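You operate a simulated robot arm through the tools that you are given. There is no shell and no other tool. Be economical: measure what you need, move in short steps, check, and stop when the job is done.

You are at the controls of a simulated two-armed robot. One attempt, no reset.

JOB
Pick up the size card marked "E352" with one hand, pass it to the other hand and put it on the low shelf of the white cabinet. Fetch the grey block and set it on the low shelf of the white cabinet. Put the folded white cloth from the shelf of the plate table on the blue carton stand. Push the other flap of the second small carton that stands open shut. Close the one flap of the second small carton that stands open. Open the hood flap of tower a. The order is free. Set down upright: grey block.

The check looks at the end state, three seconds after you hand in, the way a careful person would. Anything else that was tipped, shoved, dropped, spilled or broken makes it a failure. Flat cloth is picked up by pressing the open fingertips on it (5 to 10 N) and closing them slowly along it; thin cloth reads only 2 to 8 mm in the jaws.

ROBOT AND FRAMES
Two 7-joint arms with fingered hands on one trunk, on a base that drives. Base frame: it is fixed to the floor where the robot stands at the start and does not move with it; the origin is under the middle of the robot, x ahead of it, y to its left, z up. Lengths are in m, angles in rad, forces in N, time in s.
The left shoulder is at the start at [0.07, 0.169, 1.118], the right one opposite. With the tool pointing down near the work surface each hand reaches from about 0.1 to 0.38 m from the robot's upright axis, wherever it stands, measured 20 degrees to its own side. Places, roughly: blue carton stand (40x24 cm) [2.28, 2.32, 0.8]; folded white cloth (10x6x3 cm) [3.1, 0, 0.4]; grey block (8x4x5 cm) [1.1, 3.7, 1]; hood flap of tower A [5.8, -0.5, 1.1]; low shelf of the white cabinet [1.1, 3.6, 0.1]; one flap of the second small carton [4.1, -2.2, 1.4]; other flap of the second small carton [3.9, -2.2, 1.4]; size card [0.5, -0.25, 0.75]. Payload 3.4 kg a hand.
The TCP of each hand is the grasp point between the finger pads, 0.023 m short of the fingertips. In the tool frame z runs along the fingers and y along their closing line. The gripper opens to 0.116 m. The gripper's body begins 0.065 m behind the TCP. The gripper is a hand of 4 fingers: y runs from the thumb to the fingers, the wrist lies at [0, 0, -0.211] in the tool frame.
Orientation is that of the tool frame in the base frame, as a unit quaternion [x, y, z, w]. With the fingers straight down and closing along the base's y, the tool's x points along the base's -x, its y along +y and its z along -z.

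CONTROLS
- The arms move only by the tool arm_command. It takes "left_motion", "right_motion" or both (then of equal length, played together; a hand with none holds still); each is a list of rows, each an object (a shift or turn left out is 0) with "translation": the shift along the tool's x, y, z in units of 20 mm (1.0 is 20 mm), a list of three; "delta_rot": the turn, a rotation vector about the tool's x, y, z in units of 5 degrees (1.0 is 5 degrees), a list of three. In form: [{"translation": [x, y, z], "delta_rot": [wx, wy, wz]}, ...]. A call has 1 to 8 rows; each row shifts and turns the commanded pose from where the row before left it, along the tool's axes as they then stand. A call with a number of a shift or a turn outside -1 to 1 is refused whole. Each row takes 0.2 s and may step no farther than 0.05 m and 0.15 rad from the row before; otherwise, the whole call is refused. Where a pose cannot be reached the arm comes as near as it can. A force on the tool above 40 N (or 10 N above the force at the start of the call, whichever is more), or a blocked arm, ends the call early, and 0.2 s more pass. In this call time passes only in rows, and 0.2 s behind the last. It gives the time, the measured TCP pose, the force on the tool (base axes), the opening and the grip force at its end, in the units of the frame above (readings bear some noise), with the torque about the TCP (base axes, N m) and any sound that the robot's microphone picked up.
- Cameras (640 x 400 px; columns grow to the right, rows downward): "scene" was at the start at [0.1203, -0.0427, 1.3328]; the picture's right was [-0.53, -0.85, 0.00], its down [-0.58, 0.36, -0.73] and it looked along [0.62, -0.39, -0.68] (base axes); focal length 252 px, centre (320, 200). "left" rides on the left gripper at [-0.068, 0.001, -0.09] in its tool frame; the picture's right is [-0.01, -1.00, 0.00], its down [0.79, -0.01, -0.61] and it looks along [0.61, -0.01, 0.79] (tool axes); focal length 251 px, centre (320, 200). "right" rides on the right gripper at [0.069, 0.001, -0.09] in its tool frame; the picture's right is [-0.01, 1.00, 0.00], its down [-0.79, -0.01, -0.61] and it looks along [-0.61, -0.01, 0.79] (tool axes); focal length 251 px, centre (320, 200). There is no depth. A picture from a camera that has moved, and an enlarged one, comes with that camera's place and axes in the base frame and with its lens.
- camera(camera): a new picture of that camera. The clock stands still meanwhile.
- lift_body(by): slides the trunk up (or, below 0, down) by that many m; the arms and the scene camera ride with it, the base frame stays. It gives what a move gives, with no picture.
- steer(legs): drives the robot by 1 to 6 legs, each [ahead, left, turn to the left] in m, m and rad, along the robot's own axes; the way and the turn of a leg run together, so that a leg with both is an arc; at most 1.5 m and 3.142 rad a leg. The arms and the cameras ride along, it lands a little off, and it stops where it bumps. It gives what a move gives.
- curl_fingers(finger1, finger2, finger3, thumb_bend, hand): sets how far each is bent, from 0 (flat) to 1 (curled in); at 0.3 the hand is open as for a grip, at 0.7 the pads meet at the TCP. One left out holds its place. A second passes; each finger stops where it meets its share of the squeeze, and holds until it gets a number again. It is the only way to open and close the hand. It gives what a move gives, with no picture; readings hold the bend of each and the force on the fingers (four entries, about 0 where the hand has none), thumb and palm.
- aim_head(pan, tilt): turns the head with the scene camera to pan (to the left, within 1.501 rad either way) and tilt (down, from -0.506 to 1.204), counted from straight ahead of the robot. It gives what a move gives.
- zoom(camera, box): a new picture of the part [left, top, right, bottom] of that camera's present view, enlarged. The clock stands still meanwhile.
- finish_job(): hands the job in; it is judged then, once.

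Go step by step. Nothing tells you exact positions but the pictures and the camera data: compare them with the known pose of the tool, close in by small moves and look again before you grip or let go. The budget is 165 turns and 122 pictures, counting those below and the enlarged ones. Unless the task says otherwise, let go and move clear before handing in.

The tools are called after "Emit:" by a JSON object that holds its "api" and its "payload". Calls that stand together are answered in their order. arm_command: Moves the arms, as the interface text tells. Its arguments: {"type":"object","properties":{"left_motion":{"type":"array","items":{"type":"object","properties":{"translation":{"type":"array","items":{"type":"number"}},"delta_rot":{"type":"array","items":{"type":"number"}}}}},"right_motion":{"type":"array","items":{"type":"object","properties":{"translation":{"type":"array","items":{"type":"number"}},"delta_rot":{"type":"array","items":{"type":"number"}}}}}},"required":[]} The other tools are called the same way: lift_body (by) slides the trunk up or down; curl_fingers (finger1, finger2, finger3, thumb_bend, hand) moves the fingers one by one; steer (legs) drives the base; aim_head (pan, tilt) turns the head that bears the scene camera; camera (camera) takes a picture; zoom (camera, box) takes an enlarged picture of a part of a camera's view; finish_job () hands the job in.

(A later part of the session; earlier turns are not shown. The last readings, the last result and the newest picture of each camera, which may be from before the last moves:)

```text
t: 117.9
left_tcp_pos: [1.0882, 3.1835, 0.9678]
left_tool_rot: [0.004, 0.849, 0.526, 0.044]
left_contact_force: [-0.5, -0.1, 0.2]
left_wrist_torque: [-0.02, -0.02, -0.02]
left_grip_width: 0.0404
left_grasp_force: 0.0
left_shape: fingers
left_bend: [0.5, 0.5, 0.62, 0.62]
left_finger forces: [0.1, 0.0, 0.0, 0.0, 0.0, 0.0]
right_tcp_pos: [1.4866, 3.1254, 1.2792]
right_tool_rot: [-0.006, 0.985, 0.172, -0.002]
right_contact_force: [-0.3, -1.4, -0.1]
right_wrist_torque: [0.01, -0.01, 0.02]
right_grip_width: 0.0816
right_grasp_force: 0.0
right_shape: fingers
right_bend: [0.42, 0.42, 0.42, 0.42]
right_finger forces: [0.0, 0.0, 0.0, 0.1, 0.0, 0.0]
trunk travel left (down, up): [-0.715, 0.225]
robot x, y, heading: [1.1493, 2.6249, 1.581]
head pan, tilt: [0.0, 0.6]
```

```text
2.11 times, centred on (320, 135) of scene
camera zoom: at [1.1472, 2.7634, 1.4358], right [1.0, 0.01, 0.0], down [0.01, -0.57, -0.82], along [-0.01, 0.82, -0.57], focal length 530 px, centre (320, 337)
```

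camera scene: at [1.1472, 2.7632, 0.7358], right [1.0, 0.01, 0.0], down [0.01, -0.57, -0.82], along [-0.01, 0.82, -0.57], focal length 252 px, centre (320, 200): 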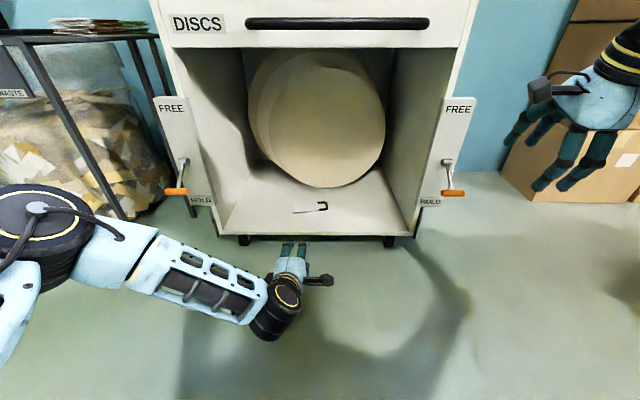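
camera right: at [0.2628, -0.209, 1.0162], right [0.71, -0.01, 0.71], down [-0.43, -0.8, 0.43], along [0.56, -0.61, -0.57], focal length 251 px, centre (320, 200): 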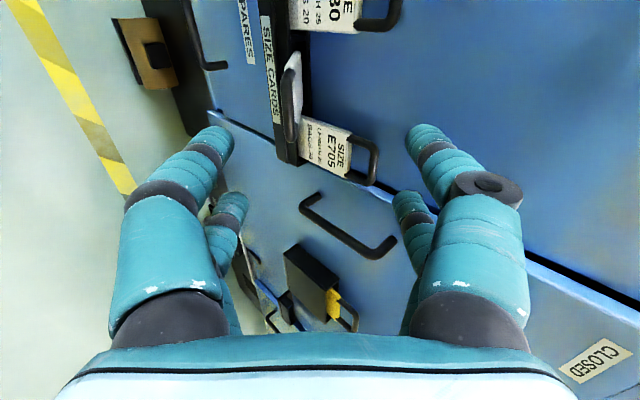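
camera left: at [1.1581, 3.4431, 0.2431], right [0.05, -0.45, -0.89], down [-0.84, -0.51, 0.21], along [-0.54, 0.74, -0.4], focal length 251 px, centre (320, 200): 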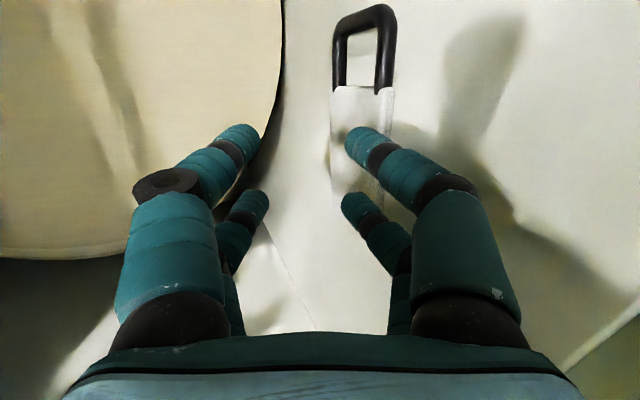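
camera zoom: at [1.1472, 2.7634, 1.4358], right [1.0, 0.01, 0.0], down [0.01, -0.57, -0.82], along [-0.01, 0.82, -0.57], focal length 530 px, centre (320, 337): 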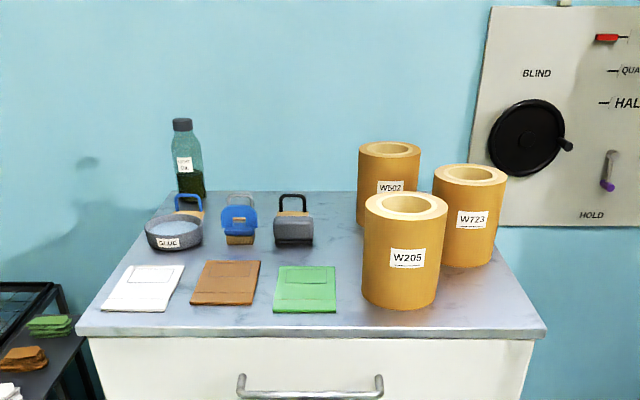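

Emit:
{"api": "zoom", "payload": {"camera": "scene", "box": [270, 120, 340, 164]}}

```text
9.09 times, centred on (305, 142) of scene
camera zoom: at [1.1472, 2.7634, 1.4358], right [1.0, 0.01, 0.0], down [0.01, -0.57, -0.82], along [-0.01, 0.82, -0.57], focal length 2287 px, centre (456, 727)
```

zoom: 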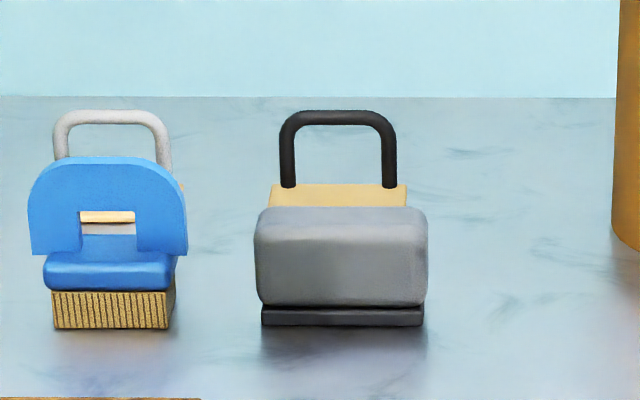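

The grey block is at about [1.08, 3.75, 1.01], 8 cm wide along x, with something tan with a handle behind it. I'll roll the right hand so it closes along x, and pull the left hand back out of the way.

Emit:
{"api": "arm_command", "payload": {"right_motion": [{"delta_rot": [0, 0, -1]}, {"delta_rot": [0, 0, -1]}, {"delta_rot": [0, 0, -1]}, {"delta_rot": [0, 0, -1]}, {"delta_rot": [0, 0, -1]}, {"delta_rot": [0, 0, -1]}, {"delta_rot": [0, 0, -1]}, {"delta_rot": [0, 0, -1]}], "left_motion": [{"translation": [0.5, 0, -1]}, {"translation": [0.5, 0, -1]}, {"translation": [0.5, 0, -1]}, {"translation": [0.5, 0, -1]}, {"translation": [0.5, 0, -1]}, {"translation": [0.5, 0, -1]}, {"translation": [0.5, 0, -1]}, {"translation": [0.5, 0, -1]}]}}

Emit:
{"api": "arm_command", "payload": {"right_motion": [{"delta_rot": [0, 0, -1]}, {"delta_rot": [0, 0, -1]}, {"delta_rot": [0, 0, -1]}, {"delta_rot": [0, 0, -1]}, {"delta_rot": [0, 0, -1]}, {"delta_rot": [0, 0, -1]}, {"delta_rot": [0, 0, -1]}, {"delta_rot": [0, 0, -1]}]}}

Emit:
{"api": "arm_command", "payload": {"right_motion": [{"delta_rot": [0, 0, -1]}, {"delta_rot": [0, 0, -1]}, {"delta_rot": [0, 1, 0]}, {"delta_rot": [0, 1, 0]}]}}

Emit:
{"api": "curl_fingers", "payload": {"hand": "right", "finger1": 0.32, "finger2": 0.32, "finger3": 0.32, "thumb_bend": 0.32}}

```text
t: 119.7
left_tcp_pos: [1.0191, 3.074, 1.0217]
left_tool_rot: [0.003, 0.85, 0.526, 0.042]
left_contact_force: [0.2, 0.0, -0.9]
left_wrist_torque: [0.02, -0.01, -0.01]
left_grip_width: 0.0403
left_grasp_force: 0.0
left_shape: fingers
left_bend: [0.5, 0.5, 0.62, 0.62]
left_finger forces: [0.0, 0.1, 0.0, 0.0, 0.0, 0.0]
left hand out of reach, approached as far as the arm can: row 7, 8
right_tcp_pos: [1.4873, 3.1247, 1.2788]
right_tool_rot: [-0.344, 0.923, 0.162, 0.058]
right_contact_force: [0.3, 0.4, -0.2]
right_wrist_torque: [0.0, 0.04, 0.0]
right_grip_width: 0.0815
right_grasp_force: 0.0
right_shape: fingers
right_bend: [0.42, 0.42, 0.42, 0.42]
right_finger forces: [0.0, 0.1, 0.0, 0.0, 0.0, 0.1]
trunk travel left (down, up): [-0.715, 0.225]
robot x, y, heading: [1.1509, 2.6216, 1.581]
head pan, tilt: [0.0, 0.6]
```

```text
t: 121.5
left_tcp_pos: [1.0201, 3.0759, 1.0217]
left_tool_rot: [0.003, 0.85, 0.526, 0.042]
left_contact_force: [0.0, 0.0, 0.4]
left_wrist_torque: [0.03, 0.0, -0.01]
left_grip_width: 0.0401
left_grasp_force: 0.0
left_shape: fingers
left_bend: [0.5, 0.5, 0.62, 0.62]
left_finger forces: [0.0, 0.0, 0.0, 0.0, 0.1, 0.0]
right_tcp_pos: [1.4859, 3.1244, 1.2794]
right_tool_rot: [-0.639, 0.75, 0.132, 0.11]
right_contact_force: [-0.7, -0.7, -0.3]
right_wrist_torque: [0.01, 0.03, -0.01]
right_grip_width: 0.0814
right_grasp_force: 0.1
right_shape: fingers
right_bend: [0.42, 0.42, 0.42, 0.42]
right_finger forces: [0.0, 0.0, 0.0, 0.0, 0.1, 0.0]
trunk travel left (down, up): [-0.715, 0.225]
robot x, y, heading: [1.1489, 2.6275, 1.586]
head pan, tilt: [0.0, 0.6]
```

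```text
t: 122.5
left_tcp_pos: [1.0176, 3.0747, 1.0212]
left_tool_rot: [0.003, 0.85, 0.525, 0.042]
left_contact_force: [-0.1, 0.3, -0.1]
left_wrist_torque: [0.0, 0.01, -0.04]
left_grip_width: 0.0404
left_grasp_force: 0.1
left_shape: fingers
left_bend: [0.5, 0.5, 0.62, 0.62]
left_finger forces: [0.0, 0.0, 0.0, 0.1, 0.0, 0.0]
right_tcp_pos: [1.487, 3.1254, 1.2794]
right_tool_rot: [0.71, -0.7, -0.06, -0.06]
right_contact_force: [0.5, -0.7, 0.8]
right_wrist_torque: [0.0, 0.02, 0.0]
right_grip_width: 0.0818
right_grasp_force: 0.1
right_shape: fingers
right_bend: [0.42, 0.42, 0.42, 0.42]
right_finger forces: [0.1, 0.1, 0.0, 0.0, 0.0, 0.0]
trunk travel left (down, up): [-0.715, 0.225]
robot x, y, heading: [1.1494, 2.6226, 1.583]
head pan, tilt: [0.0, 0.6]
```

```text
t: 123.5
left_tcp_pos: [1.0188, 3.0755, 1.0213]
left_tool_rot: [0.003, 0.85, 0.526, 0.042]
left_contact_force: [-0.3, -0.1, 0.8]
left_wrist_torque: [-0.01, -0.01, 0.02]
left_grip_width: 0.0404
left_grasp_force: 0.1
left_shape: fingers
left_bend: [0.5, 0.5, 0.62, 0.62]
left_finger forces: [0.0, 0.0, 0.1, 0.1, 0.0, 0.0]
right_tcp_pos: [1.4866, 3.1242, 1.2807]
right_tool_rot: [0.709, -0.7, -0.06, -0.06]
right_contact_force: [0.8, 0.2, -0.6]
right_wrist_torque: [-0.04, 0.01, -0.04]
right_grip_width: 0.1109
right_grasp_force: 0.1
right_shape: fingers
right_bend: [0.32, 0.32, 0.32, 0.32]
right_finger forces: [0.0, 0.2, 0.0, 0.0, 0.0, 0.0]
trunk travel left (down, up): [-0.715, 0.225]
robot x, y, heading: [1.1472, 2.6231, 1.585]
head pan, tilt: [0.0, 0.6]
```

I'll set the pitch to about 65°, raise a bit and drive to the cabinet.

Emit:
{"api": "lift_body", "payload": {"by": 0.1}}

Emit:
{"api": "steer", "payload": {"legs": [[0.39, 0.16, 0]]}}

Emit:
{"api": "arm_command", "payload": {"right_motion": [{"translation": [0, 1, 0], "delta_rot": [0, -1, 0]}, {"translation": [0, 1, 0], "delta_rot": [0, -1, 0]}, {"translation": [0, 1, 0], "delta_rot": [0, -1, 0]}, {"translation": [0, 1, 0]}, {"translation": [0, 1, 0]}, {"translation": [0, 1, 0]}, {"translation": [0, 1, 0]}, {"translation": [0, 1, 0]}]}}

Emit:
{"api": "camera", "payload": {"camera": "right"}}

```text
t: 124.8
left_tcp_pos: [1.0185, 3.0757, 1.1222]
left_tool_rot: [0.003, 0.85, 0.526, 0.042]
left_contact_force: [-0.7, 0.2, -0.3]
left_wrist_torque: [-0.01, 0.01, 0.0]
left_grip_width: 0.0406
left_grasp_force: 0.1
left_shape: fingers
left_bend: [0.5, 0.5, 0.62, 0.62]
left_finger forces: [0.1, 0.1, 0.1, 0.0, 0.0, 0.0]
right_tcp_pos: [1.4866, 3.1253, 1.3799]
right_tool_rot: [0.709, -0.7, -0.061, -0.061]
right_contact_force: [-1.1, -0.4, 0.1]
right_wrist_torque: [-0.02, 0.02, 0.02]
right_grip_width: 0.1105
right_grasp_force: 0.0
right_shape: fingers
right_bend: [0.32, 0.32, 0.32, 0.32]
right_finger forces: [0.0, 0.0, 0.1, 0.0, 0.0, 0.0]
trunk travel left (down, up): [-0.815, 0.125]
robot x, y, heading: [1.1502, 2.622, 1.585]
head pan, tilt: [0.0, 0.6]
```

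```text
t: 127.4
left_tcp_pos: [0.8569, 3.4616, 1.1233]
left_tool_rot: [0.006, 0.849, 0.526, 0.042]
left_contact_force: [0.2, 0.5, -0.2]
left_wrist_torque: [-0.02, 0.02, -0.03]
left_grip_width: 0.0402
left_grasp_force: 0.1
left_shape: fingers
left_bend: [0.5, 0.5, 0.62, 0.62]
left_finger forces: [0.1, 0.1, 0.0, 0.0, 0.0, 0.0]
right_tcp_pos: [1.3246, 3.5099, 1.3814]
right_tool_rot: [0.708, -0.701, -0.062, -0.061]
right_contact_force: [1.3, -0.3, 1.1]
right_wrist_torque: [0.02, 0.01, -0.01]
right_grip_width: 0.1105
right_grasp_force: 0.1
right_shape: fingers
right_bend: [0.32, 0.32, 0.32, 0.32]
right_finger forces: [0.1, 0.1, 0.0, 0.0, 0.1, 0.0]
trunk travel left (down, up): [-0.815, 0.125]
robot x, y, heading: [0.9866, 3.0068, 1.579]
head pan, tilt: [0.0, 0.6]
```

```text
t: 129.2
left_tcp_pos: [0.8555, 3.4628, 1.1222]
left_tool_rot: [0.005, 0.85, 0.525, 0.043]
left_contact_force: [0.0, -0.2, 0.4]
left_wrist_torque: [0.0, -0.01, -0.01]
left_grip_width: 0.0405
left_grasp_force: 0.1
left_shape: fingers
left_bend: [0.5, 0.5, 0.62, 0.62]
left_finger forces: [0.1, 0.1, 0.0, 0.0, 0.0, 0.0]
right_tcp_pos: [1.1621, 3.5089, 1.3796]
right_tool_rot: [0.694, -0.687, -0.152, -0.151]
right_contact_force: [-1.4, -0.4, -0.2]
right_wrist_torque: [0.02, -0.01, 0.02]
right_grip_width: 0.1108
right_grasp_force: 0.1
right_shape: fingers
right_bend: [0.32, 0.32, 0.32, 0.32]
right_finger forces: [0.0, 0.1, 0.0, 0.0, 0.0, 0.1]
trunk travel left (down, up): [-0.815, 0.125]
robot x, y, heading: [0.9846, 3.01, 1.574]
head pan, tilt: [0.0, 0.6]
```

```text
55 pictures are left
camera right: at [1.1626, 3.4092, 1.4321], right [-1.0, 0.0, 0.0], down [0.0, 0.47, 0.88], along [0.0, 0.88, -0.47], focal length 251 px, centre (320, 200)
```

right: 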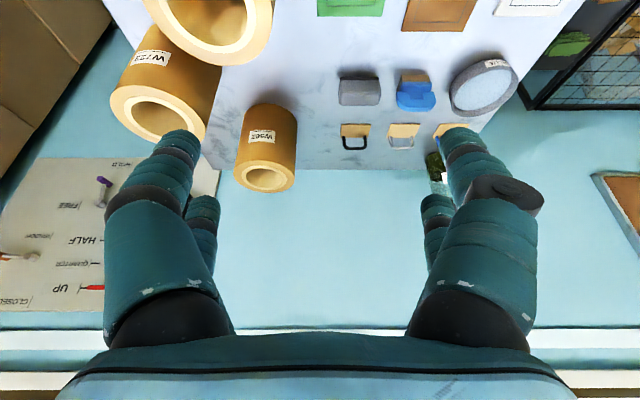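

The grey block stands clear of the handled items behind it; its centre is about [1.086, 3.74, 1.01]. I'll move the open hand above it.

Emit:
{"api": "arm_command", "payload": {"right_motion": [{"translation": [-0.3, 0.24, 1]}, {"translation": [-0.3, 0.24, 1]}, {"translation": [-0.3, 0.24, 1]}, {"translation": [-0.3, 0.24, 1]}, {"translation": [-0.3, 0.24, 1]}, {"translation": [-0.3, 0.24, 1]}, {"translation": [-0.3, 0.24, 1]}, {"translation": [-0.3, 0.24, 1]}]}}

Emit:
{"api": "arm_command", "payload": {"right_motion": [{"translation": [-0.3, 0.24, 1]}, {"translation": [-0.3, 0.24, 1]}, {"translation": [-0.3, 0.24, 1]}, {"translation": [-0.3, 0.24, 1]}, {"translation": [-0.3, 0.24, 1]}, {"translation": [-0.3, 0.24, 1]}, {"translation": [-0.3, 0.24, 1]}, {"translation": [-0.3, 0.24, 1]}]}}

Emit:
{"api": "camera", "payload": {"camera": "right"}}

Emit:
{"api": "camera", "payload": {"camera": "scene"}}

```text
t: 131.0
left_tcp_pos: [0.853, 3.4623, 1.1211]
left_tool_rot: [0.005, 0.85, 0.525, 0.043]
left_contact_force: [0.8, -0.2, 0.1]
left_wrist_torque: [-0.01, -0.02, 0.0]
left_grip_width: 0.0404
left_grasp_force: 0.1
left_shape: fingers
left_bend: [0.5, 0.5, 0.62, 0.62]
left_finger forces: [0.0, 0.0, 0.0, 0.1, 0.0, 0.0]
right_tcp_pos: [1.1254, 3.6216, 1.2541]
right_tool_rot: [0.693, -0.688, -0.152, -0.151]
right_contact_force: [0.0, 0.6, 0.1]
right_wrist_torque: [0.01, 0.0, 0.03]
right_grip_width: 0.111
right_grasp_force: 0.1
right_shape: fingers
right_bend: [0.32, 0.32, 0.32, 0.32]
right_finger forces: [0.0, 0.0, 0.1, 0.0, 0.1, 0.0]
trunk travel left (down, up): [-0.815, 0.125]
robot x, y, heading: [0.9841, 3.0099, 1.575]
head pan, tilt: [0.0, 0.6]
```

```text
t: 132.8
left_tcp_pos: [0.8551, 3.4623, 1.1214]
left_tool_rot: [0.006, 0.849, 0.526, 0.043]
left_contact_force: [-0.7, 0.4, -0.7]
left_wrist_torque: [-0.03, 0.0, -0.05]
left_grip_width: 0.0403
left_grasp_force: 0.1
left_shape: fingers
left_bend: [0.5, 0.5, 0.62, 0.62]
left_finger forces: [0.0, 0.0, 0.0, 0.0, 0.1, 0.0]
right_tcp_pos: [1.0832, 3.7316, 1.1299]
right_tool_rot: [0.694, -0.688, -0.152, -0.151]
right_contact_force: [-1.0, -0.4, 0.3]
right_wrist_torque: [0.0, -0.03, 0.01]
right_grip_width: 0.1109
right_grasp_force: 0.1
right_shape: fingers
right_bend: [0.32, 0.32, 0.32, 0.32]
right_finger forces: [0.1, 0.0, 0.0, 0.0, 0.1, 0.0]
trunk travel left (down, up): [-0.815, 0.125]
robot x, y, heading: [0.9842, 3.0137, 1.573]
head pan, tilt: [0.0, 0.6]
```

```text
54 pictures are left
camera right: at [1.0845, 3.6314, 1.1818], right [-1.0, 0.0, 0.0], down [0.0, 0.47, 0.88], along [0.0, 0.88, -0.47], focal length 251 px, centre (320, 200)
```

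right: 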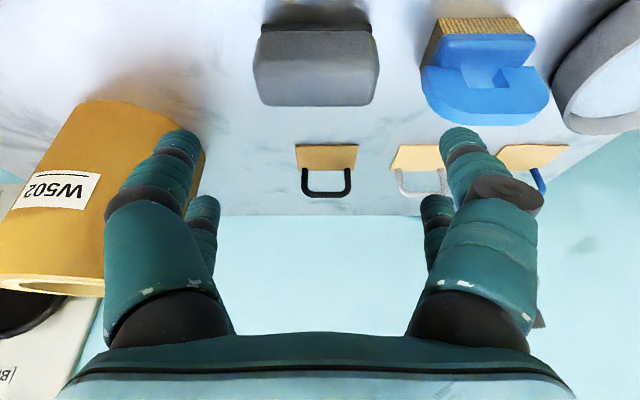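

```text
53 pictures are left
camera scene: at [0.9811, 3.1505, 1.5358], right [1.0, 0.01, 0.0], down [0.0, -0.57, -0.82], along [0.0, 0.82, -0.57], focal length 252 px, centre (320, 200)
```

scene: 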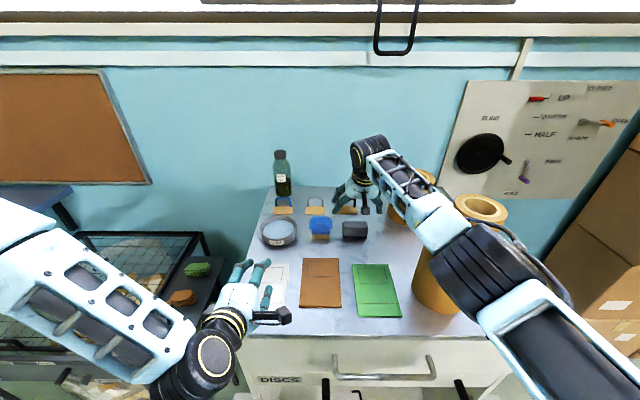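

Centred over the block. Descending.

Emit:
{"api": "arm_command", "payload": {"right_motion": [{"translation": [0.33, 0, 0.93]}, {"translation": [0.33, 0, 0.93]}, {"translation": [0.33, 0, 0.93]}, {"translation": [0.33, 0, 0.93]}, {"translation": [0.2, 0, 0.93]}, {"translation": [0.2, 0, 0.5]}]}}

Emit:
{"api": "camera", "payload": {"camera": "right"}}

```text
t: 134.2
left_tcp_pos: [0.8568, 3.4572, 1.1247]
left_tool_rot: [0.005, 0.848, 0.527, 0.043]
left_contact_force: [0.2, -0.3, -0.4]
left_wrist_torque: [0.0, 0.0, -0.04]
left_grip_width: 0.0406
left_grasp_force: 0.1
left_shape: fingers
left_bend: [0.5, 0.5, 0.62, 0.62]
left_finger forces: [0.0, 0.0, 0.0, 0.0, 0.1, 0.1]
right_tcp_pos: [1.0876, 3.7249, 1.0269]
right_tool_rot: [0.693, -0.686, -0.158, -0.156]
right_contact_force: [3.5, 5.2, 34.2]
right_wrist_torque: [-0.21, 0.53, -0.02]
right_grip_width: 0.1163
right_grasp_force: 17.1
right_shape: fingers
right_bend: [0.31, 0.32, 0.32, 0.31]
right_finger forces: [21.3, 0.0, 0.0, 0.0, 13.3, 0.0]
right hand out of reach, approached as far as the arm can: row 3, 5
trunk travel left (down, up): [-0.815, 0.125]
robot x, y, heading: [0.988, 3.0097, 1.58]
head pan, tilt: [0.0, 0.6]
```

```text
52 pictures are left
camera right: at [1.0888, 3.6242, 1.0791], right [-1.0, 0.0, 0.0], down [0.0, 0.45, 0.89], along [0.0, 0.89, -0.45], focal length 251 px, centre (320, 200)
```

right: 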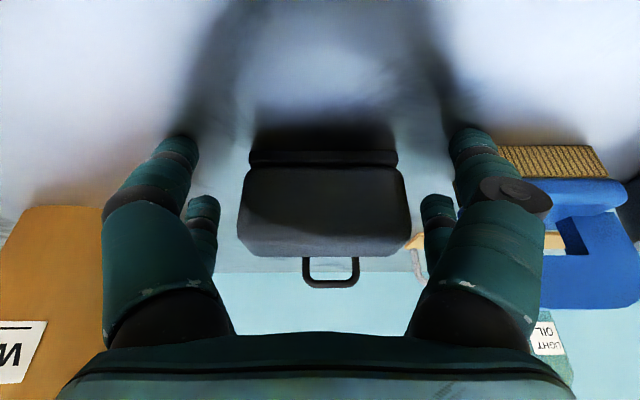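

The fingertips touch the cabinet top on either side of the block. I'll lift 6 mm and close.

Emit:
{"api": "arm_command", "payload": {"right_motion": [{"translation": [-0.45, 0, -0.15]}]}}

Emit:
{"api": "curl_fingers", "payload": {"hand": "right", "finger1": 0.6, "finger2": 0.6, "finger3": 0.6, "thumb_bend": 0.6}}

Emit:
{"api": "camera", "payload": {"camera": "right"}}

```text
t: 134.6
left_tcp_pos: [0.8543, 3.4603, 1.1226]
left_tool_rot: [0.005, 0.849, 0.527, 0.042]
left_contact_force: [0.7, 0.1, 0.5]
left_wrist_torque: [0.0, 0.0, 0.01]
left_grip_width: 0.0407
left_grasp_force: 0.1
left_shape: fingers
left_bend: [0.5, 0.5, 0.62, 0.62]
left_finger forces: [0.0, 0.0, 0.1, 0.0, 0.1, 0.0]
right_tcp_pos: [1.0883, 3.7256, 1.0268]
right_tool_rot: [0.694, -0.687, -0.154, -0.153]
right_contact_force: [-2.0, 6.0, 21.2]
right_wrist_torque: [-0.13, -0.12, -0.08]
right_grip_width: 0.1161
right_grasp_force: 11.1
right_shape: fingers
right_bend: [0.3, 0.32, 0.32, 0.32]
right_finger forces: [9.5, 0.0, 0.1, 0.0, 12.4, 0.0]
right hand out of reach, approached as far as the arm can: row 1
trunk travel left (down, up): [-0.815, 0.125]
robot x, y, heading: [0.9835, 3.0124, 1.579]
head pan, tilt: [0.0, 0.6]
```

```text
t: 135.3
left_tcp_pos: [0.8564, 3.4568, 1.1246]
left_tool_rot: [0.005, 0.848, 0.527, 0.044]
left_contact_force: [-0.3, -0.1, 0.5]
left_wrist_torque: [-0.02, 0.03, 0.01]
left_grip_width: 0.0405
left_grasp_force: 0.2
left_shape: fingers
left_bend: [0.5, 0.5, 0.62, 0.62]
left_finger forces: [0.0, 0.0, 0.0, 0.0, 0.0, 0.0]
right_tcp_pos: [1.0891, 3.7254, 1.0355]
right_tool_rot: [0.693, -0.685, -0.158, -0.158]
right_contact_force: [1.0, 0.6, 30.0]
right_wrist_torque: [-0.27, 0.13, -0.03]
right_grip_width: 0.0604
right_grasp_force: 27.4
right_shape: fingers
right_bend: [0.56, 0.44, 0.47, 0.52]
right_finger forces: [18.6, 11.2, 7.1, 0.1, 17.3, 0.1]
trunk travel left (down, up): [-0.815, 0.125]
robot x, y, heading: [0.9812, 3.009, 1.581]
head pan, tilt: [0.0, 0.6]
stopped (right hand): the force on the tool passed its limit at 41 N (the readings are from after the stop); the commanded pose is now the measured one
```

```text
51 pictures are left
camera right: at [1.0903, 3.6247, 1.0859], right [-1.0, 0.0, 0.0], down [0.0, 0.45, 0.89], along [0.0, 0.89, -0.45], focal length 251 px, centre (320, 200)
```

right: 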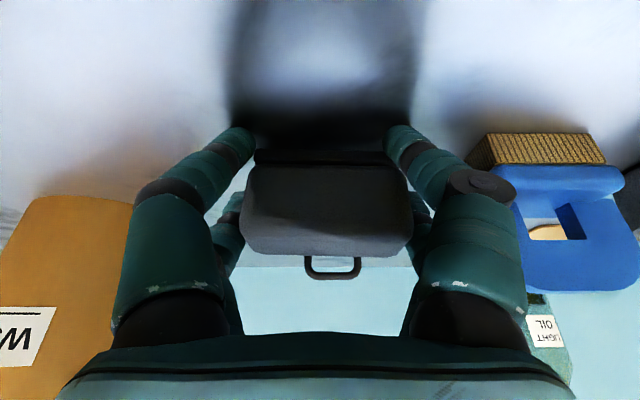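

The front finger pair is just ahead of the block, so the hand needs about 2 cm more depth. I'll reopen, rise a little and drive 3 cm forward.

Emit:
{"api": "curl_fingers", "payload": {"hand": "right", "finger1": 0.32, "finger2": 0.32, "finger3": 0.32, "thumb_bend": 0.32}}

Emit:
{"api": "lift_body", "payload": {"by": 0.012}}

Emit:
{"api": "steer", "payload": {"legs": [[0.025, 0, 0]]}}

Emit:
{"api": "camera", "payload": {"camera": "right"}}

```text
t: 136.3
left_tcp_pos: [0.8565, 3.4588, 1.1241]
left_tool_rot: [0.005, 0.848, 0.528, 0.042]
left_contact_force: [0.0, 1.1, -0.1]
left_wrist_torque: [-0.01, 0.02, -0.01]
left_grip_width: 0.0404
left_grasp_force: 0.1
left_shape: fingers
left_bend: [0.5, 0.5, 0.62, 0.62]
left_finger forces: [0.0, 0.0, 0.0, 0.1, 0.1, 0.0]
right_tcp_pos: [1.0903, 3.7253, 1.0303]
right_tool_rot: [0.693, -0.687, -0.155, -0.154]
right_contact_force: [2.5, 7.5, 31.4]
right_wrist_torque: [-0.09, 1.29, -0.29]
right_grip_width: 0.0888
right_grasp_force: 15.7
right_shape: fingers
right_bend: [0.73, 0.32, 0.32, 0.32]
right_finger forces: [30.8, 0.1, 0.1, 0.0, 0.0, 0.1]
trunk travel left (down, up): [-0.815, 0.125]
robot x, y, heading: [0.9851, 3.0122, 1.575]
head pan, tilt: [0.0, 0.6]
```

```text
t: 136.9
left_tcp_pos: [0.8555, 3.4627, 1.1324]
left_tool_rot: [0.006, 0.849, 0.526, 0.043]
left_contact_force: [0.0, -0.4, 0.0]
left_wrist_torque: [0.02, 0.0, 0.03]
left_grip_width: 0.0404
left_grasp_force: 0.1
left_shape: fingers
left_bend: [0.5, 0.5, 0.62, 0.62]
left_finger forces: [0.1, 0.0, 0.0, 0.0, 0.1, 0.0]
right_tcp_pos: [1.0907, 3.7272, 1.0376]
right_tool_rot: [0.694, -0.687, -0.153, -0.152]
right_contact_force: [-0.5, -0.2, -0.2]
right_wrist_torque: [0.0, -0.04, 0.04]
right_grip_width: 0.1107
right_grasp_force: 0.0
right_shape: fingers
right_bend: [0.32, 0.32, 0.32, 0.32]
right_finger forces: [0.1, 0.0, 0.1, 0.0, 0.1, 0.0]
trunk travel left (down, up): [-0.827, 0.113]
robot x, y, heading: [0.9834, 3.0108, 1.577]
head pan, tilt: [0.0, 0.6]
```

```text
t: 137.7
left_tcp_pos: [0.8558, 3.4808, 1.136]
left_tool_rot: [0.005, 0.849, 0.527, 0.043]
left_contact_force: [-0.5, -0.5, 0.5]
left_wrist_torque: [-0.04, -0.02, 0.0]
left_grip_width: 0.0405
left_grasp_force: 0.0
left_shape: fingers
left_bend: [0.5, 0.5, 0.62, 0.62]
left_finger forces: [0.1, 0.0, 0.0, 0.1, 0.1, 0.0]
right_tcp_pos: [1.0905, 3.7471, 1.0433]
right_tool_rot: [0.693, -0.687, -0.154, -0.155]
right_contact_force: [-0.1, 0.5, -0.1]
right_wrist_torque: [0.01, 0.02, -0.02]
right_grip_width: 0.1109
right_grasp_force: 0.0
right_shape: fingers
right_bend: [0.32, 0.32, 0.32, 0.32]
right_finger forces: [0.0, 0.1, 0.0, 0.0, 0.1, 0.0]
trunk travel left (down, up): [-0.827, 0.113]
robot x, y, heading: [0.984, 3.0342, 1.579]
head pan, tilt: [0.0, 0.6]
```

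```text
50 pictures are left
camera right: at [1.0912, 3.6471, 1.095], right [-1.0, 0.0, 0.0], down [0.0, 0.46, 0.89], along [0.0, 0.89, -0.46], focal length 251 px, centre (320, 200)
```

right: 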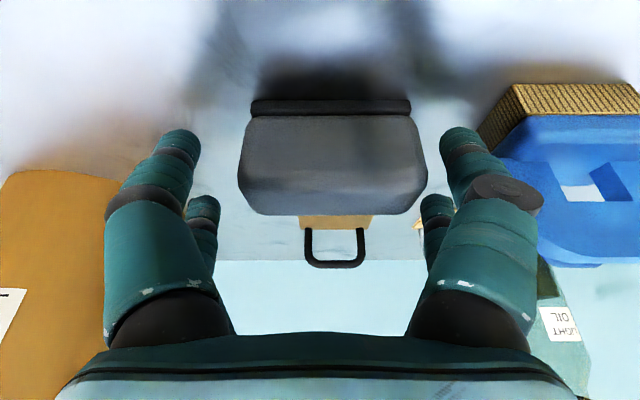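

Emit:
{"api": "arm_command", "payload": {"right_motion": [{"translation": [0, 0.3, 0]}]}}

Emit:
{"api": "curl_fingers", "payload": {"hand": "right", "finger1": 0.44, "finger2": 0.44, "finger3": 0.44, "thumb_bend": 0.44}}

Emit:
{"api": "curl_fingers", "payload": {"hand": "right", "finger1": 0.6, "finger2": 0.6, "finger3": 0.6, "thumb_bend": 0.6}}

Emit:
{"api": "camera", "payload": {"camera": "right"}}

```text
t: 138.1
left_tcp_pos: [0.8556, 3.4895, 1.1326]
left_tool_rot: [0.005, 0.85, 0.525, 0.043]
left_contact_force: [0.0, 0.6, 0.2]
left_wrist_torque: [0.0, -0.03, 0.04]
left_grip_width: 0.0407
left_grasp_force: 0.0
left_shape: fingers
left_bend: [0.5, 0.5, 0.62, 0.62]
left_finger forces: [0.1, 0.0, 0.1, 0.1, 0.0, 0.0]
right_tcp_pos: [1.0844, 3.7533, 1.0379]
right_tool_rot: [0.693, -0.688, -0.152, -0.153]
right_contact_force: [-0.1, -0.2, 0.3]
right_wrist_torque: [0.0, -0.02, -0.03]
right_grip_width: 0.1109
right_grasp_force: 0.0
right_shape: fingers
right_bend: [0.32, 0.32, 0.32, 0.32]
right_finger forces: [0.0, 0.0, 0.0, 0.0, 0.0, 0.1]
trunk travel left (down, up): [-0.827, 0.113]
robot x, y, heading: [0.9877, 3.0329, 1.576]
head pan, tilt: [0.0, 0.6]
```

```text
t: 139.1
left_tcp_pos: [0.8556, 3.4879, 1.1326]
left_tool_rot: [0.005, 0.85, 0.525, 0.043]
left_contact_force: [-0.5, 0.5, 0.6]
left_wrist_torque: [-0.03, 0.0, -0.02]
left_grip_width: 0.0401
left_grasp_force: 0.1
left_shape: fingers
left_bend: [0.5, 0.5, 0.62, 0.62]
left_finger forces: [0.0, 0.0, 0.1, 0.0, 0.0, 0.1]
right_tcp_pos: [1.0844, 3.7522, 1.0398]
right_tool_rot: [0.694, -0.687, -0.153, -0.153]
right_contact_force: [0.2, 0.4, 0.0]
right_wrist_torque: [0.01, 0.03, -0.01]
right_grip_width: 0.0784
right_grasp_force: 1.1
right_shape: fingers
right_bend: [0.43, 0.44, 0.44, 0.43]
right_finger forces: [0.7, 0.0, 0.0, 0.1, 0.8, 0.0]
trunk travel left (down, up): [-0.827, 0.113]
robot x, y, heading: [0.9843, 3.0328, 1.572]
head pan, tilt: [0.0, 0.6]
```

```text
t: 140.1
left_tcp_pos: [0.8554, 3.4866, 1.135]
left_tool_rot: [0.006, 0.85, 0.526, 0.043]
left_contact_force: [-0.3, -0.2, -0.1]
left_wrist_torque: [0.03, 0.0, -0.02]
left_grip_width: 0.0401
left_grasp_force: 0.0
left_shape: fingers
left_bend: [0.5, 0.5, 0.62, 0.62]
left_finger forces: [0.0, 0.0, 0.0, 0.0, 0.0, 0.0]
right_tcp_pos: [1.0854, 3.7511, 1.0397]
right_tool_rot: [0.693, -0.688, -0.153, -0.153]
right_contact_force: [1.0, 0.3, -0.4]
right_wrist_torque: [-0.01, -0.09, 0.02]
right_grip_width: 0.0745
right_grasp_force: 14.0
right_shape: fingers
right_bend: [0.44, 0.59, 0.59, 0.49]
right_finger forces: [12.1, 1.5, 1.0, 0.0, 13.2, 0.0]
trunk travel left (down, up): [-0.827, 0.113]
robot x, y, heading: [0.9835, 3.0338, 1.576]
head pan, tilt: [0.0, 0.6]
```

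```text
49 pictures are left
camera right: at [1.0854, 3.6522, 1.0918], right [-1.0, 0.0, 0.0], down [0.0, 0.46, 0.89], along [0.0, 0.89, -0.46], focal length 251 px, centre (320, 200)
```

right: 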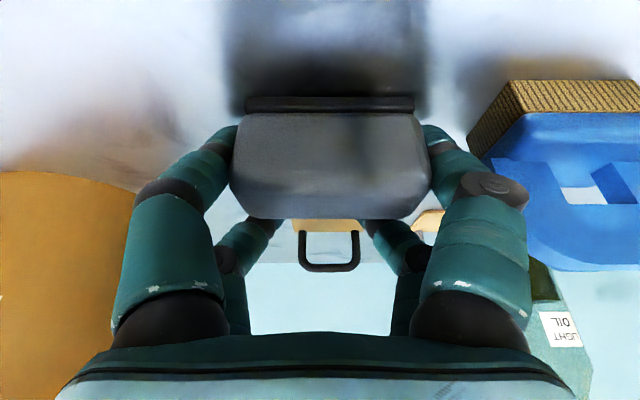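

Finger 1 and the thumb clamp the block's sides, with the rear pair tucked behind it. I'll firm up and lift.

Emit:
{"api": "curl_fingers", "payload": {"hand": "right", "finger1": 0.8, "thumb_bend": 0.8}}

Emit:
{"api": "lift_body", "payload": {"by": 0.1}}

Emit:
{"api": "steer", "payload": {"legs": [[-0.2, 0, 0]]}}

Emit:
{"api": "camera", "payload": {"camera": "right"}}

```text
t: 141.1
left_tcp_pos: [0.8549, 3.4862, 1.1335]
left_tool_rot: [0.005, 0.849, 0.526, 0.043]
left_contact_force: [0.6, 0.3, -0.1]
left_wrist_torque: [0.02, -0.03, 0.01]
left_grip_width: 0.0405
left_grasp_force: 0.0
left_shape: fingers
left_bend: [0.5, 0.5, 0.62, 0.62]
left_finger forces: [0.0, 0.0, 0.1, 0.0, 0.0, 0.0]
right_tcp_pos: [1.084, 3.7518, 1.0396]
right_tool_rot: [0.693, -0.688, -0.153, -0.152]
right_contact_force: [0.5, 0.2, -0.4]
right_wrist_torque: [0.0, -0.11, -0.03]
right_grip_width: 0.0752
right_grasp_force: 20.3
right_shape: fingers
right_bend: [0.47, 0.59, 0.6, 0.56]
right_finger forces: [19.2, 1.4, 0.1, 0.1, 20.5, 0.1]
trunk travel left (down, up): [-0.827, 0.113]
robot x, y, heading: [0.9851, 3.035, 1.575]
head pan, tilt: [0.0, 0.6]
```

```text
t: 142.4
left_tcp_pos: [0.8557, 3.4877, 1.2339]
left_tool_rot: [0.006, 0.85, 0.526, 0.043]
left_contact_force: [-0.4, 0.6, -1.1]
left_wrist_torque: [0.0, 0.02, 0.02]
left_grip_width: 0.0405
left_grasp_force: 0.0
left_shape: fingers
left_bend: [0.5, 0.5, 0.62, 0.62]
left_finger forces: [0.1, 0.0, 0.0, 0.0, 0.0, 0.0]
right_tcp_pos: [1.0851, 3.7519, 1.1388]
right_tool_rot: [0.693, -0.687, -0.153, -0.153]
right_contact_force: [-1.4, 0.1, -0.4]
right_wrist_torque: [0.02, 0.01, 0.02]
right_grip_width: 0.0754
right_grasp_force: 20.3
right_shape: fingers
right_bend: [0.47, 0.59, 0.6, 0.56]
right_finger forces: [19.3, 1.4, 0.1, 0.0, 20.2, 0.0]
trunk travel left (down, up): [-0.927, 0.013]
robot x, y, heading: [0.9827, 3.039, 1.575]
head pan, tilt: [0.0, 0.6]
```

```text
t: 144.1
left_tcp_pos: [0.8574, 3.2883, 1.2317]
left_tool_rot: [0.003, 0.851, 0.524, 0.042]
left_contact_force: [0.4, 0.6, -1.0]
left_wrist_torque: [-0.01, 0.01, 0.05]
left_grip_width: 0.0406
left_grasp_force: 0.1
left_shape: fingers
left_bend: [0.5, 0.5, 0.62, 0.62]
left_finger forces: [0.0, 0.0, 0.1, 0.0, 0.1, 0.0]
right_tcp_pos: [1.0831, 3.5544, 1.1361]
right_tool_rot: [0.694, -0.687, -0.152, -0.152]
right_contact_force: [-0.2, -0.8, -1.1]
right_wrist_torque: [-0.02, -0.06, -0.03]
right_grip_width: 0.0751
right_grasp_force: 20.3
right_shape: fingers
right_bend: [0.47, 0.59, 0.6, 0.56]
right_finger forces: [19.2, 1.3, 0.0, 0.0, 20.2, 0.0]
trunk travel left (down, up): [-0.927, 0.013]
robot x, y, heading: [0.9869, 2.8279, 1.58]
head pan, tilt: [0.0, 0.6]
```

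```text
48 pictures are left
camera right: at [1.0846, 3.4543, 1.1892], right [-1.0, 0.0, 0.0], down [0.0, 0.47, 0.88], along [0.0, 0.88, -0.47], focal length 251 px, centre (320, 200)
```

right: 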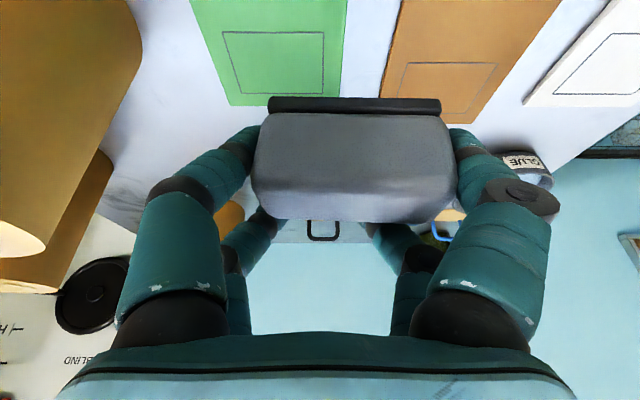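

The block is held securely. I'll back off, lower the trunk fully, and line up with the right half of the shelf.

Emit:
{"api": "steer", "payload": {"legs": [[-0.38, -0.25, 0]]}}

Emit:
{"api": "lift_body", "payload": {"by": -0.4}}

Emit:
{"api": "lift_body", "payload": {"by": -0.4}}

Emit:
{"api": "lift_body", "payload": {"by": -0.08}}

Emit:
{"api": "camera", "payload": {"camera": "scene"}}

```text
t: 146.8
left_tcp_pos: [1.1069, 2.9124, 1.2333]
left_tool_rot: [0.008, 0.85, 0.525, 0.045]
left_contact_force: [0.5, 0.3, 0.0]
left_wrist_torque: [0.0, -0.01, -0.01]
left_grip_width: 0.0406
left_grasp_force: 0.1
left_shape: fingers
left_bend: [0.5, 0.5, 0.62, 0.62]
left_finger forces: [0.1, 0.0, 0.1, 0.0, 0.0, 0.1]
right_tcp_pos: [1.3365, 3.1777, 1.1375]
right_tool_rot: [0.692, -0.689, -0.152, -0.153]
right_contact_force: [-1.3, -0.1, -2.1]
right_wrist_torque: [0.02, -0.01, 0.0]
right_grip_width: 0.0753
right_grasp_force: 20.1
right_shape: fingers
right_bend: [0.47, 0.59, 0.6, 0.56]
right_finger forces: [19.3, 1.3, 0.0, 0.1, 20.3, 0.1]
trunk travel left (down, up): [-0.927, 0.013]
robot x, y, heading: [1.2347, 2.46, 1.574]
head pan, tilt: [0.0, 0.6]
```

```text
t: 150.6
left_tcp_pos: [1.1077, 2.9106, 0.834]
left_tool_rot: [0.007, 0.849, 0.526, 0.044]
left_contact_force: [0.3, -0.8, 0.5]
left_wrist_torque: [0.01, -0.04, -0.01]
left_grip_width: 0.0408
left_grasp_force: 0.2
left_shape: fingers
left_bend: [0.5, 0.5, 0.62, 0.62]
left_finger forces: [0.0, 0.0, 0.1, 0.0, 0.0, 0.0]
right_tcp_pos: [1.3369, 3.176, 0.7382]
right_tool_rot: [0.692, -0.689, -0.153, -0.153]
right_contact_force: [0.0, -0.2, -1.8]
right_wrist_torque: [0.02, -0.01, -0.02]
right_grip_width: 0.0752
right_grasp_force: 20.4
right_shape: fingers
right_bend: [0.47, 0.59, 0.6, 0.56]
right_finger forces: [19.4, 1.3, 0.0, 0.0, 20.2, 0.1]
trunk travel left (down, up): [-0.527, 0.413]
robot x, y, heading: [1.2327, 2.4596, 1.574]
head pan, tilt: [0.0, 0.6]
```

```text
t: 154.4
left_tcp_pos: [1.1088, 2.911, 0.4331]
left_tool_rot: [0.007, 0.85, 0.526, 0.045]
left_contact_force: [-0.3, -0.2, -0.4]
left_wrist_torque: [-0.05, 0.0, 0.02]
left_grip_width: 0.0402
left_grasp_force: 0.0
left_shape: fingers
left_bend: [0.5, 0.5, 0.62, 0.62]
left_finger forces: [0.0, 0.0, 0.1, 0.0, 0.0, 0.1]
right_tcp_pos: [1.337, 3.1749, 0.3395]
right_tool_rot: [0.692, -0.689, -0.153, -0.153]
right_contact_force: [-0.3, -0.5, -2.1]
right_wrist_torque: [0.02, 0.0, -0.02]
right_grip_width: 0.0752
right_grasp_force: 19.7
right_shape: fingers
right_bend: [0.47, 0.59, 0.6, 0.56]
right_finger forces: [19.3, 1.3, 0.0, 0.0, 20.2, 0.0]
trunk travel left (down, up): [-0.127, 0.813]
robot x, y, heading: [1.2307, 2.4581, 1.567]
head pan, tilt: [0.0, 0.6]
```

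```text
t: 155.6
left_tcp_pos: [1.1071, 2.91, 0.3538]
left_tool_rot: [0.008, 0.849, 0.526, 0.044]
left_contact_force: [0.5, 0.0, 0.5]
left_wrist_torque: [0.02, 0.04, -0.01]
left_grip_width: 0.0401
left_grasp_force: 0.0
left_shape: fingers
left_bend: [0.5, 0.5, 0.62, 0.62]
left_finger forces: [0.1, 0.0, 0.0, 0.0, 0.0, 0.1]
right_tcp_pos: [1.3365, 3.1749, 0.2583]
right_tool_rot: [0.692, -0.689, -0.152, -0.153]
right_contact_force: [0.0, 0.2, -1.4]
right_wrist_torque: [0.0, -0.02, 0.0]
right_grip_width: 0.0754
right_grasp_force: 20.5
right_shape: fingers
right_bend: [0.47, 0.59, 0.6, 0.56]
right_finger forces: [19.3, 1.3, 0.0, 0.0, 20.2, 0.0]
trunk travel left (down, up): [-0.047, 0.893]
robot x, y, heading: [1.2341, 2.46, 1.568]
head pan, tilt: [0.0, 0.6]
```

```text
47 pictures are left
camera scene: at [1.2332, 2.5978, 0.7678], right [1.0, 0.0, 0.0], down [0.0, -0.57, -0.82], along [0.0, 0.82, -0.57], focal length 252 px, centre (320, 200)
```

scene: 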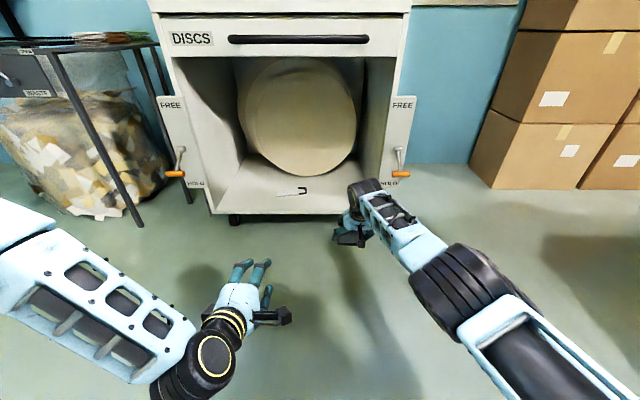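

The inner right wall is at about x≈1.39, so I'll aim for x≈1.27 and drive the block in over the shelf.

Emit:
{"api": "steer", "payload": {"legs": [[0.1, 0.066, 0], [0.245, 0, 0]]}}

Emit:
{"api": "camera", "payload": {"camera": "right"}}

Emit:
{"api": "camera", "payload": {"camera": "scene"}}

```text
t: 158.2
left_tcp_pos: [1.0387, 3.2545, 0.3528]
left_tool_rot: [0.005, 0.85, 0.525, 0.044]
left_contact_force: [-0.9, -0.2, 0.0]
left_wrist_torque: [0.05, 0.0, 0.0]
left_grip_width: 0.0405
left_grasp_force: 0.1
left_shape: fingers
left_bend: [0.5, 0.5, 0.62, 0.62]
left_finger forces: [0.1, 0.0, 0.1, 0.0, 0.0, 0.1]
right_tcp_pos: [1.2674, 3.5182, 0.2594]
right_tool_rot: [0.693, -0.687, -0.153, -0.153]
right_contact_force: [-0.3, 0.1, -1.2]
right_wrist_torque: [0.0, -0.01, 0.02]
right_grip_width: 0.0751
right_grasp_force: 20.1
right_shape: fingers
right_bend: [0.47, 0.59, 0.6, 0.56]
right_finger forces: [19.3, 1.2, 0.1, 0.1, 20.1, 0.2]
trunk travel left (down, up): [-0.047, 0.893]
robot x, y, heading: [1.1669, 2.8014, 1.575]
head pan, tilt: [0.0, 0.6]
```

```text
46 pictures are left
camera right: at [1.268, 3.4185, 0.3116], right [-1.0, 0.0, 0.0], down [0.0, 0.46, 0.89], along [0.0, 0.89, -0.46], focal length 251 px, centre (320, 200)
```

right: 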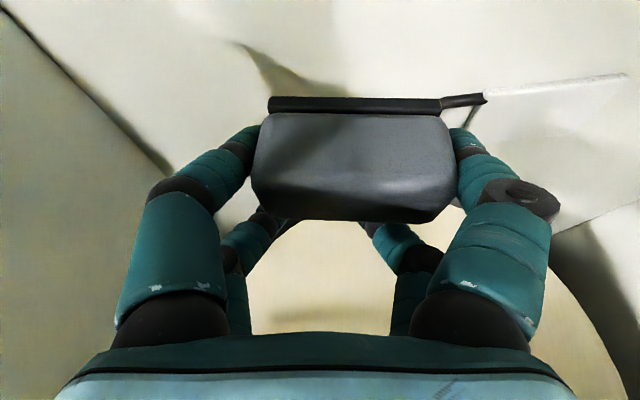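

```text
45 pictures are left
camera scene: at [1.1653, 2.9408, 0.7678], right [1.0, 0.01, 0.0], down [0.0, -0.57, -0.82], along [0.0, 0.82, -0.57], focal length 252 px, centre (320, 200)
```

scene: 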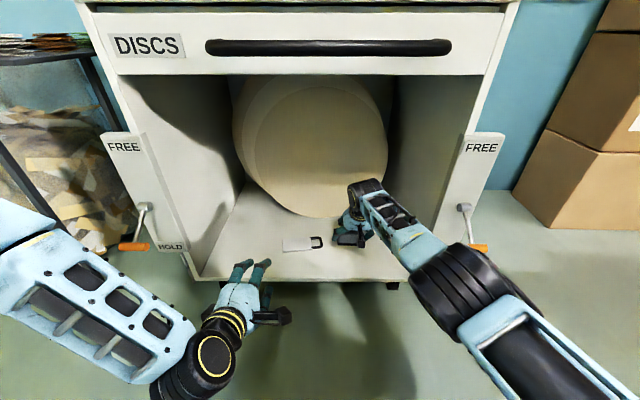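

Clear of the card and walls. I'll lower until contact.

Emit:
{"api": "lift_body", "payload": {"by": -0.045}}

Emit:
{"api": "arm_command", "payload": {"right_motion": [{"translation": [0.13, 0, 0.3]}, {"translation": [0.13, 0, 0.3]}]}}

Emit:
{"api": "arm_command", "payload": {"right_motion": [{"translation": [0.09, 0, 0.2]}, {"translation": [0.09, 0, 0.2]}]}}

```text
t: 159.1
left_tcp_pos: [1.0387, 3.2534, 0.3078]
left_tool_rot: [0.006, 0.85, 0.526, 0.043]
left_contact_force: [-0.4, -0.2, -0.4]
left_wrist_torque: [0.03, -0.02, -0.01]
left_grip_width: 0.0405
left_grasp_force: 0.0
left_shape: fingers
left_bend: [0.5, 0.5, 0.62, 0.62]
left_finger forces: [0.1, 0.0, 0.0, 0.0, 0.0, 0.0]
right_tcp_pos: [1.2667, 3.5175, 0.2148]
right_tool_rot: [0.694, -0.687, -0.154, -0.153]
right_contact_force: [1.2, 0.7, -1.9]
right_wrist_torque: [0.01, -0.04, -0.01]
right_grip_width: 0.0754
right_grasp_force: 20.5
right_shape: fingers
right_bend: [0.47, 0.59, 0.6, 0.56]
right_finger forces: [19.4, 1.4, 0.0, 0.0, 20.3, 0.0]
trunk travel left (down, up): [-0.002, 0.938]
robot x, y, heading: [1.1679, 2.8032, 1.572]
head pan, tilt: [0.0, 0.6]
```

```text
t: 159.7
left_tcp_pos: [1.0387, 3.2537, 0.3088]
left_tool_rot: [0.005, 0.85, 0.525, 0.042]
left_contact_force: [0.2, -0.9, -0.4]
left_wrist_torque: [-0.04, 0.0, -0.01]
left_grip_width: 0.0403
left_grasp_force: 0.1
left_shape: fingers
left_bend: [0.5, 0.5, 0.62, 0.62]
left_finger forces: [0.0, 0.0, 0.0, 0.1, 0.0, 0.0]
right_tcp_pos: [1.2675, 3.5162, 0.2005]
right_tool_rot: [0.693, -0.687, -0.153, -0.153]
right_contact_force: [0.5, -0.5, -1.6]
right_wrist_torque: [0.02, -0.04, -0.03]
right_grip_width: 0.0753
right_grasp_force: 20.5
right_shape: fingers
right_bend: [0.47, 0.59, 0.6, 0.56]
right_finger forces: [19.3, 1.2, 0.0, 0.0, 20.2, 0.0]
trunk travel left (down, up): [-0.002, 0.938]
robot x, y, heading: [1.1657, 2.7993, 1.573]
head pan, tilt: [0.0, 0.6]
```

```text
t: 160.3
left_tcp_pos: [1.0388, 3.2541, 0.3089]
left_tool_rot: [0.004, 0.85, 0.526, 0.043]
left_contact_force: [-0.1, -0.2, -0.7]
left_wrist_torque: [0.01, 0.0, -0.01]
left_grip_width: 0.0401
left_grasp_force: 0.0
left_shape: fingers
left_bend: [0.5, 0.5, 0.62, 0.62]
left_finger forces: [0.1, 0.0, 0.0, 0.1, 0.0, 0.0]
right_tcp_pos: [1.2689, 3.5137, 0.1924]
right_tool_rot: [0.693, -0.687, -0.154, -0.153]
right_contact_force: [0.3, 0.3, -0.9]
right_wrist_torque: [0.02, 0.01, -0.05]
right_grip_width: 0.0752
right_grasp_force: 20.0
right_shape: fingers
right_bend: [0.47, 0.59, 0.6, 0.56]
right_finger forces: [19.3, 1.3, 0.1, 0.1, 20.1, 0.0]
right hand out of reach, approached as far as the arm can: row 1
trunk travel left (down, up): [-0.002, 0.938]
robot x, y, heading: [1.1692, 2.8009, 1.57]
head pan, tilt: [0.0, 0.6]
```

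Emit:
{"api": "arm_command", "payload": {"right_motion": [{"translation": [0.09, 0, 0.2]}, {"translation": [0.09, 0, 0.2]}, {"translation": [0.09, 0, 0.2]}]}}

Emit:
{"api": "camera", "payload": {"camera": "right"}}

```text
t: 161.1
left_tcp_pos: [1.0394, 3.254, 0.3082]
left_tool_rot: [0.005, 0.85, 0.525, 0.043]
left_contact_force: [0.8, 0.2, -0.1]
left_wrist_torque: [-0.01, -0.05, 0.0]
left_grip_width: 0.0401
left_grasp_force: 0.1
left_shape: fingers
left_bend: [0.5, 0.5, 0.62, 0.62]
left_finger forces: [0.0, 0.0, 0.0, 0.0, 0.1, 0.1]
right_tcp_pos: [1.2685, 3.5111, 0.1787]
right_tool_rot: [0.693, -0.688, -0.153, -0.153]
right_contact_force: [-0.4, 0.5, -0.7]
right_wrist_torque: [0.0, 0.01, -0.03]
right_grip_width: 0.0751
right_grasp_force: 21.0
right_shape: fingers
right_bend: [0.47, 0.59, 0.6, 0.56]
right_finger forces: [19.3, 1.3, 0.1, 0.1, 20.1, 0.1]
trunk travel left (down, up): [-0.002, 0.938]
robot x, y, heading: [1.1641, 2.8006, 1.575]
head pan, tilt: [0.0, 0.6]
```

```text
44 pictures are left
camera right: at [1.2699, 3.412, 0.231], right [-1.0, 0.0, 0.0], down [0.0, 0.46, 0.89], along [0.0, 0.89, -0.46], focal length 251 px, centre (320, 200)
```

right: 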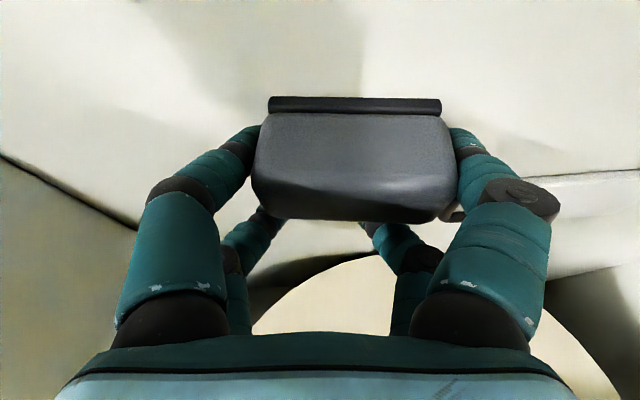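

Emit:
{"api": "arm_command", "payload": {"right_motion": [{"translation": [0.1, 0, 0.22]}, {"translation": [0.1, 0, 0.22]}]}}

Emit:
{"api": "arm_command", "payload": {"right_motion": [{"translation": [0.1, 0, 0.2]}]}}

```text
t: 161.7
left_tcp_pos: [1.0391, 3.2532, 0.3112]
left_tool_rot: [0.005, 0.849, 0.526, 0.043]
left_contact_force: [0.4, -0.3, 0.8]
left_wrist_torque: [0.01, 0.0, -0.01]
left_grip_width: 0.0404
left_grasp_force: 0.1
left_shape: fingers
left_bend: [0.5, 0.5, 0.62, 0.62]
left_finger forces: [0.1, 0.1, 0.0, 0.1, 0.1, 0.1]
right_tcp_pos: [1.2683, 3.5109, 0.1752]
right_tool_rot: [0.693, -0.687, -0.156, -0.156]
right_contact_force: [0.5, -0.8, 22.7]
right_wrist_torque: [-0.23, -0.63, -0.13]
right_grip_width: 0.0758
right_grasp_force: 24.6
right_shape: fingers
right_bend: [0.48, 0.59, 0.6, 0.58]
right_finger forces: [23.1, 2.9, 0.0, 0.0, 24.0, 0.1]
right hand out of reach, approached as far as the arm can: row 1
trunk travel left (down, up): [-0.002, 0.938]
robot x, y, heading: [1.1661, 2.8001, 1.577]
head pan, tilt: [0.0, 0.6]
```

```text
t: 162.1
left_tcp_pos: [1.0387, 3.2524, 0.3104]
left_tool_rot: [0.005, 0.848, 0.528, 0.044]
left_contact_force: [0.5, -0.1, 0.6]
left_wrist_torque: [0.0, 0.01, 0.01]
left_grip_width: 0.0402
left_grasp_force: 0.1
left_shape: fingers
left_bend: [0.5, 0.5, 0.62, 0.62]
left_finger forces: [0.0, 0.1, 0.0, 0.1, 0.1, 0.0]
right_tcp_pos: [1.2697, 3.5097, 0.1715]
right_tool_rot: [0.693, -0.685, -0.157, -0.159]
right_contact_force: [2.5, 0.2, 35.5]
right_wrist_torque: [-0.4, -0.82, -0.24]
right_grip_width: 0.0753
right_grasp_force: 27.8
right_shape: fingers
right_bend: [0.49, 0.59, 0.6, 0.6]
right_finger forces: [20.9, 2.3, 0.0, 0.0, 31.5, 0.0]
trunk travel left (down, up): [-0.002, 0.938]
robot x, y, heading: [1.1688, 2.8005, 1.577]
head pan, tilt: [0.0, 0.6]
```

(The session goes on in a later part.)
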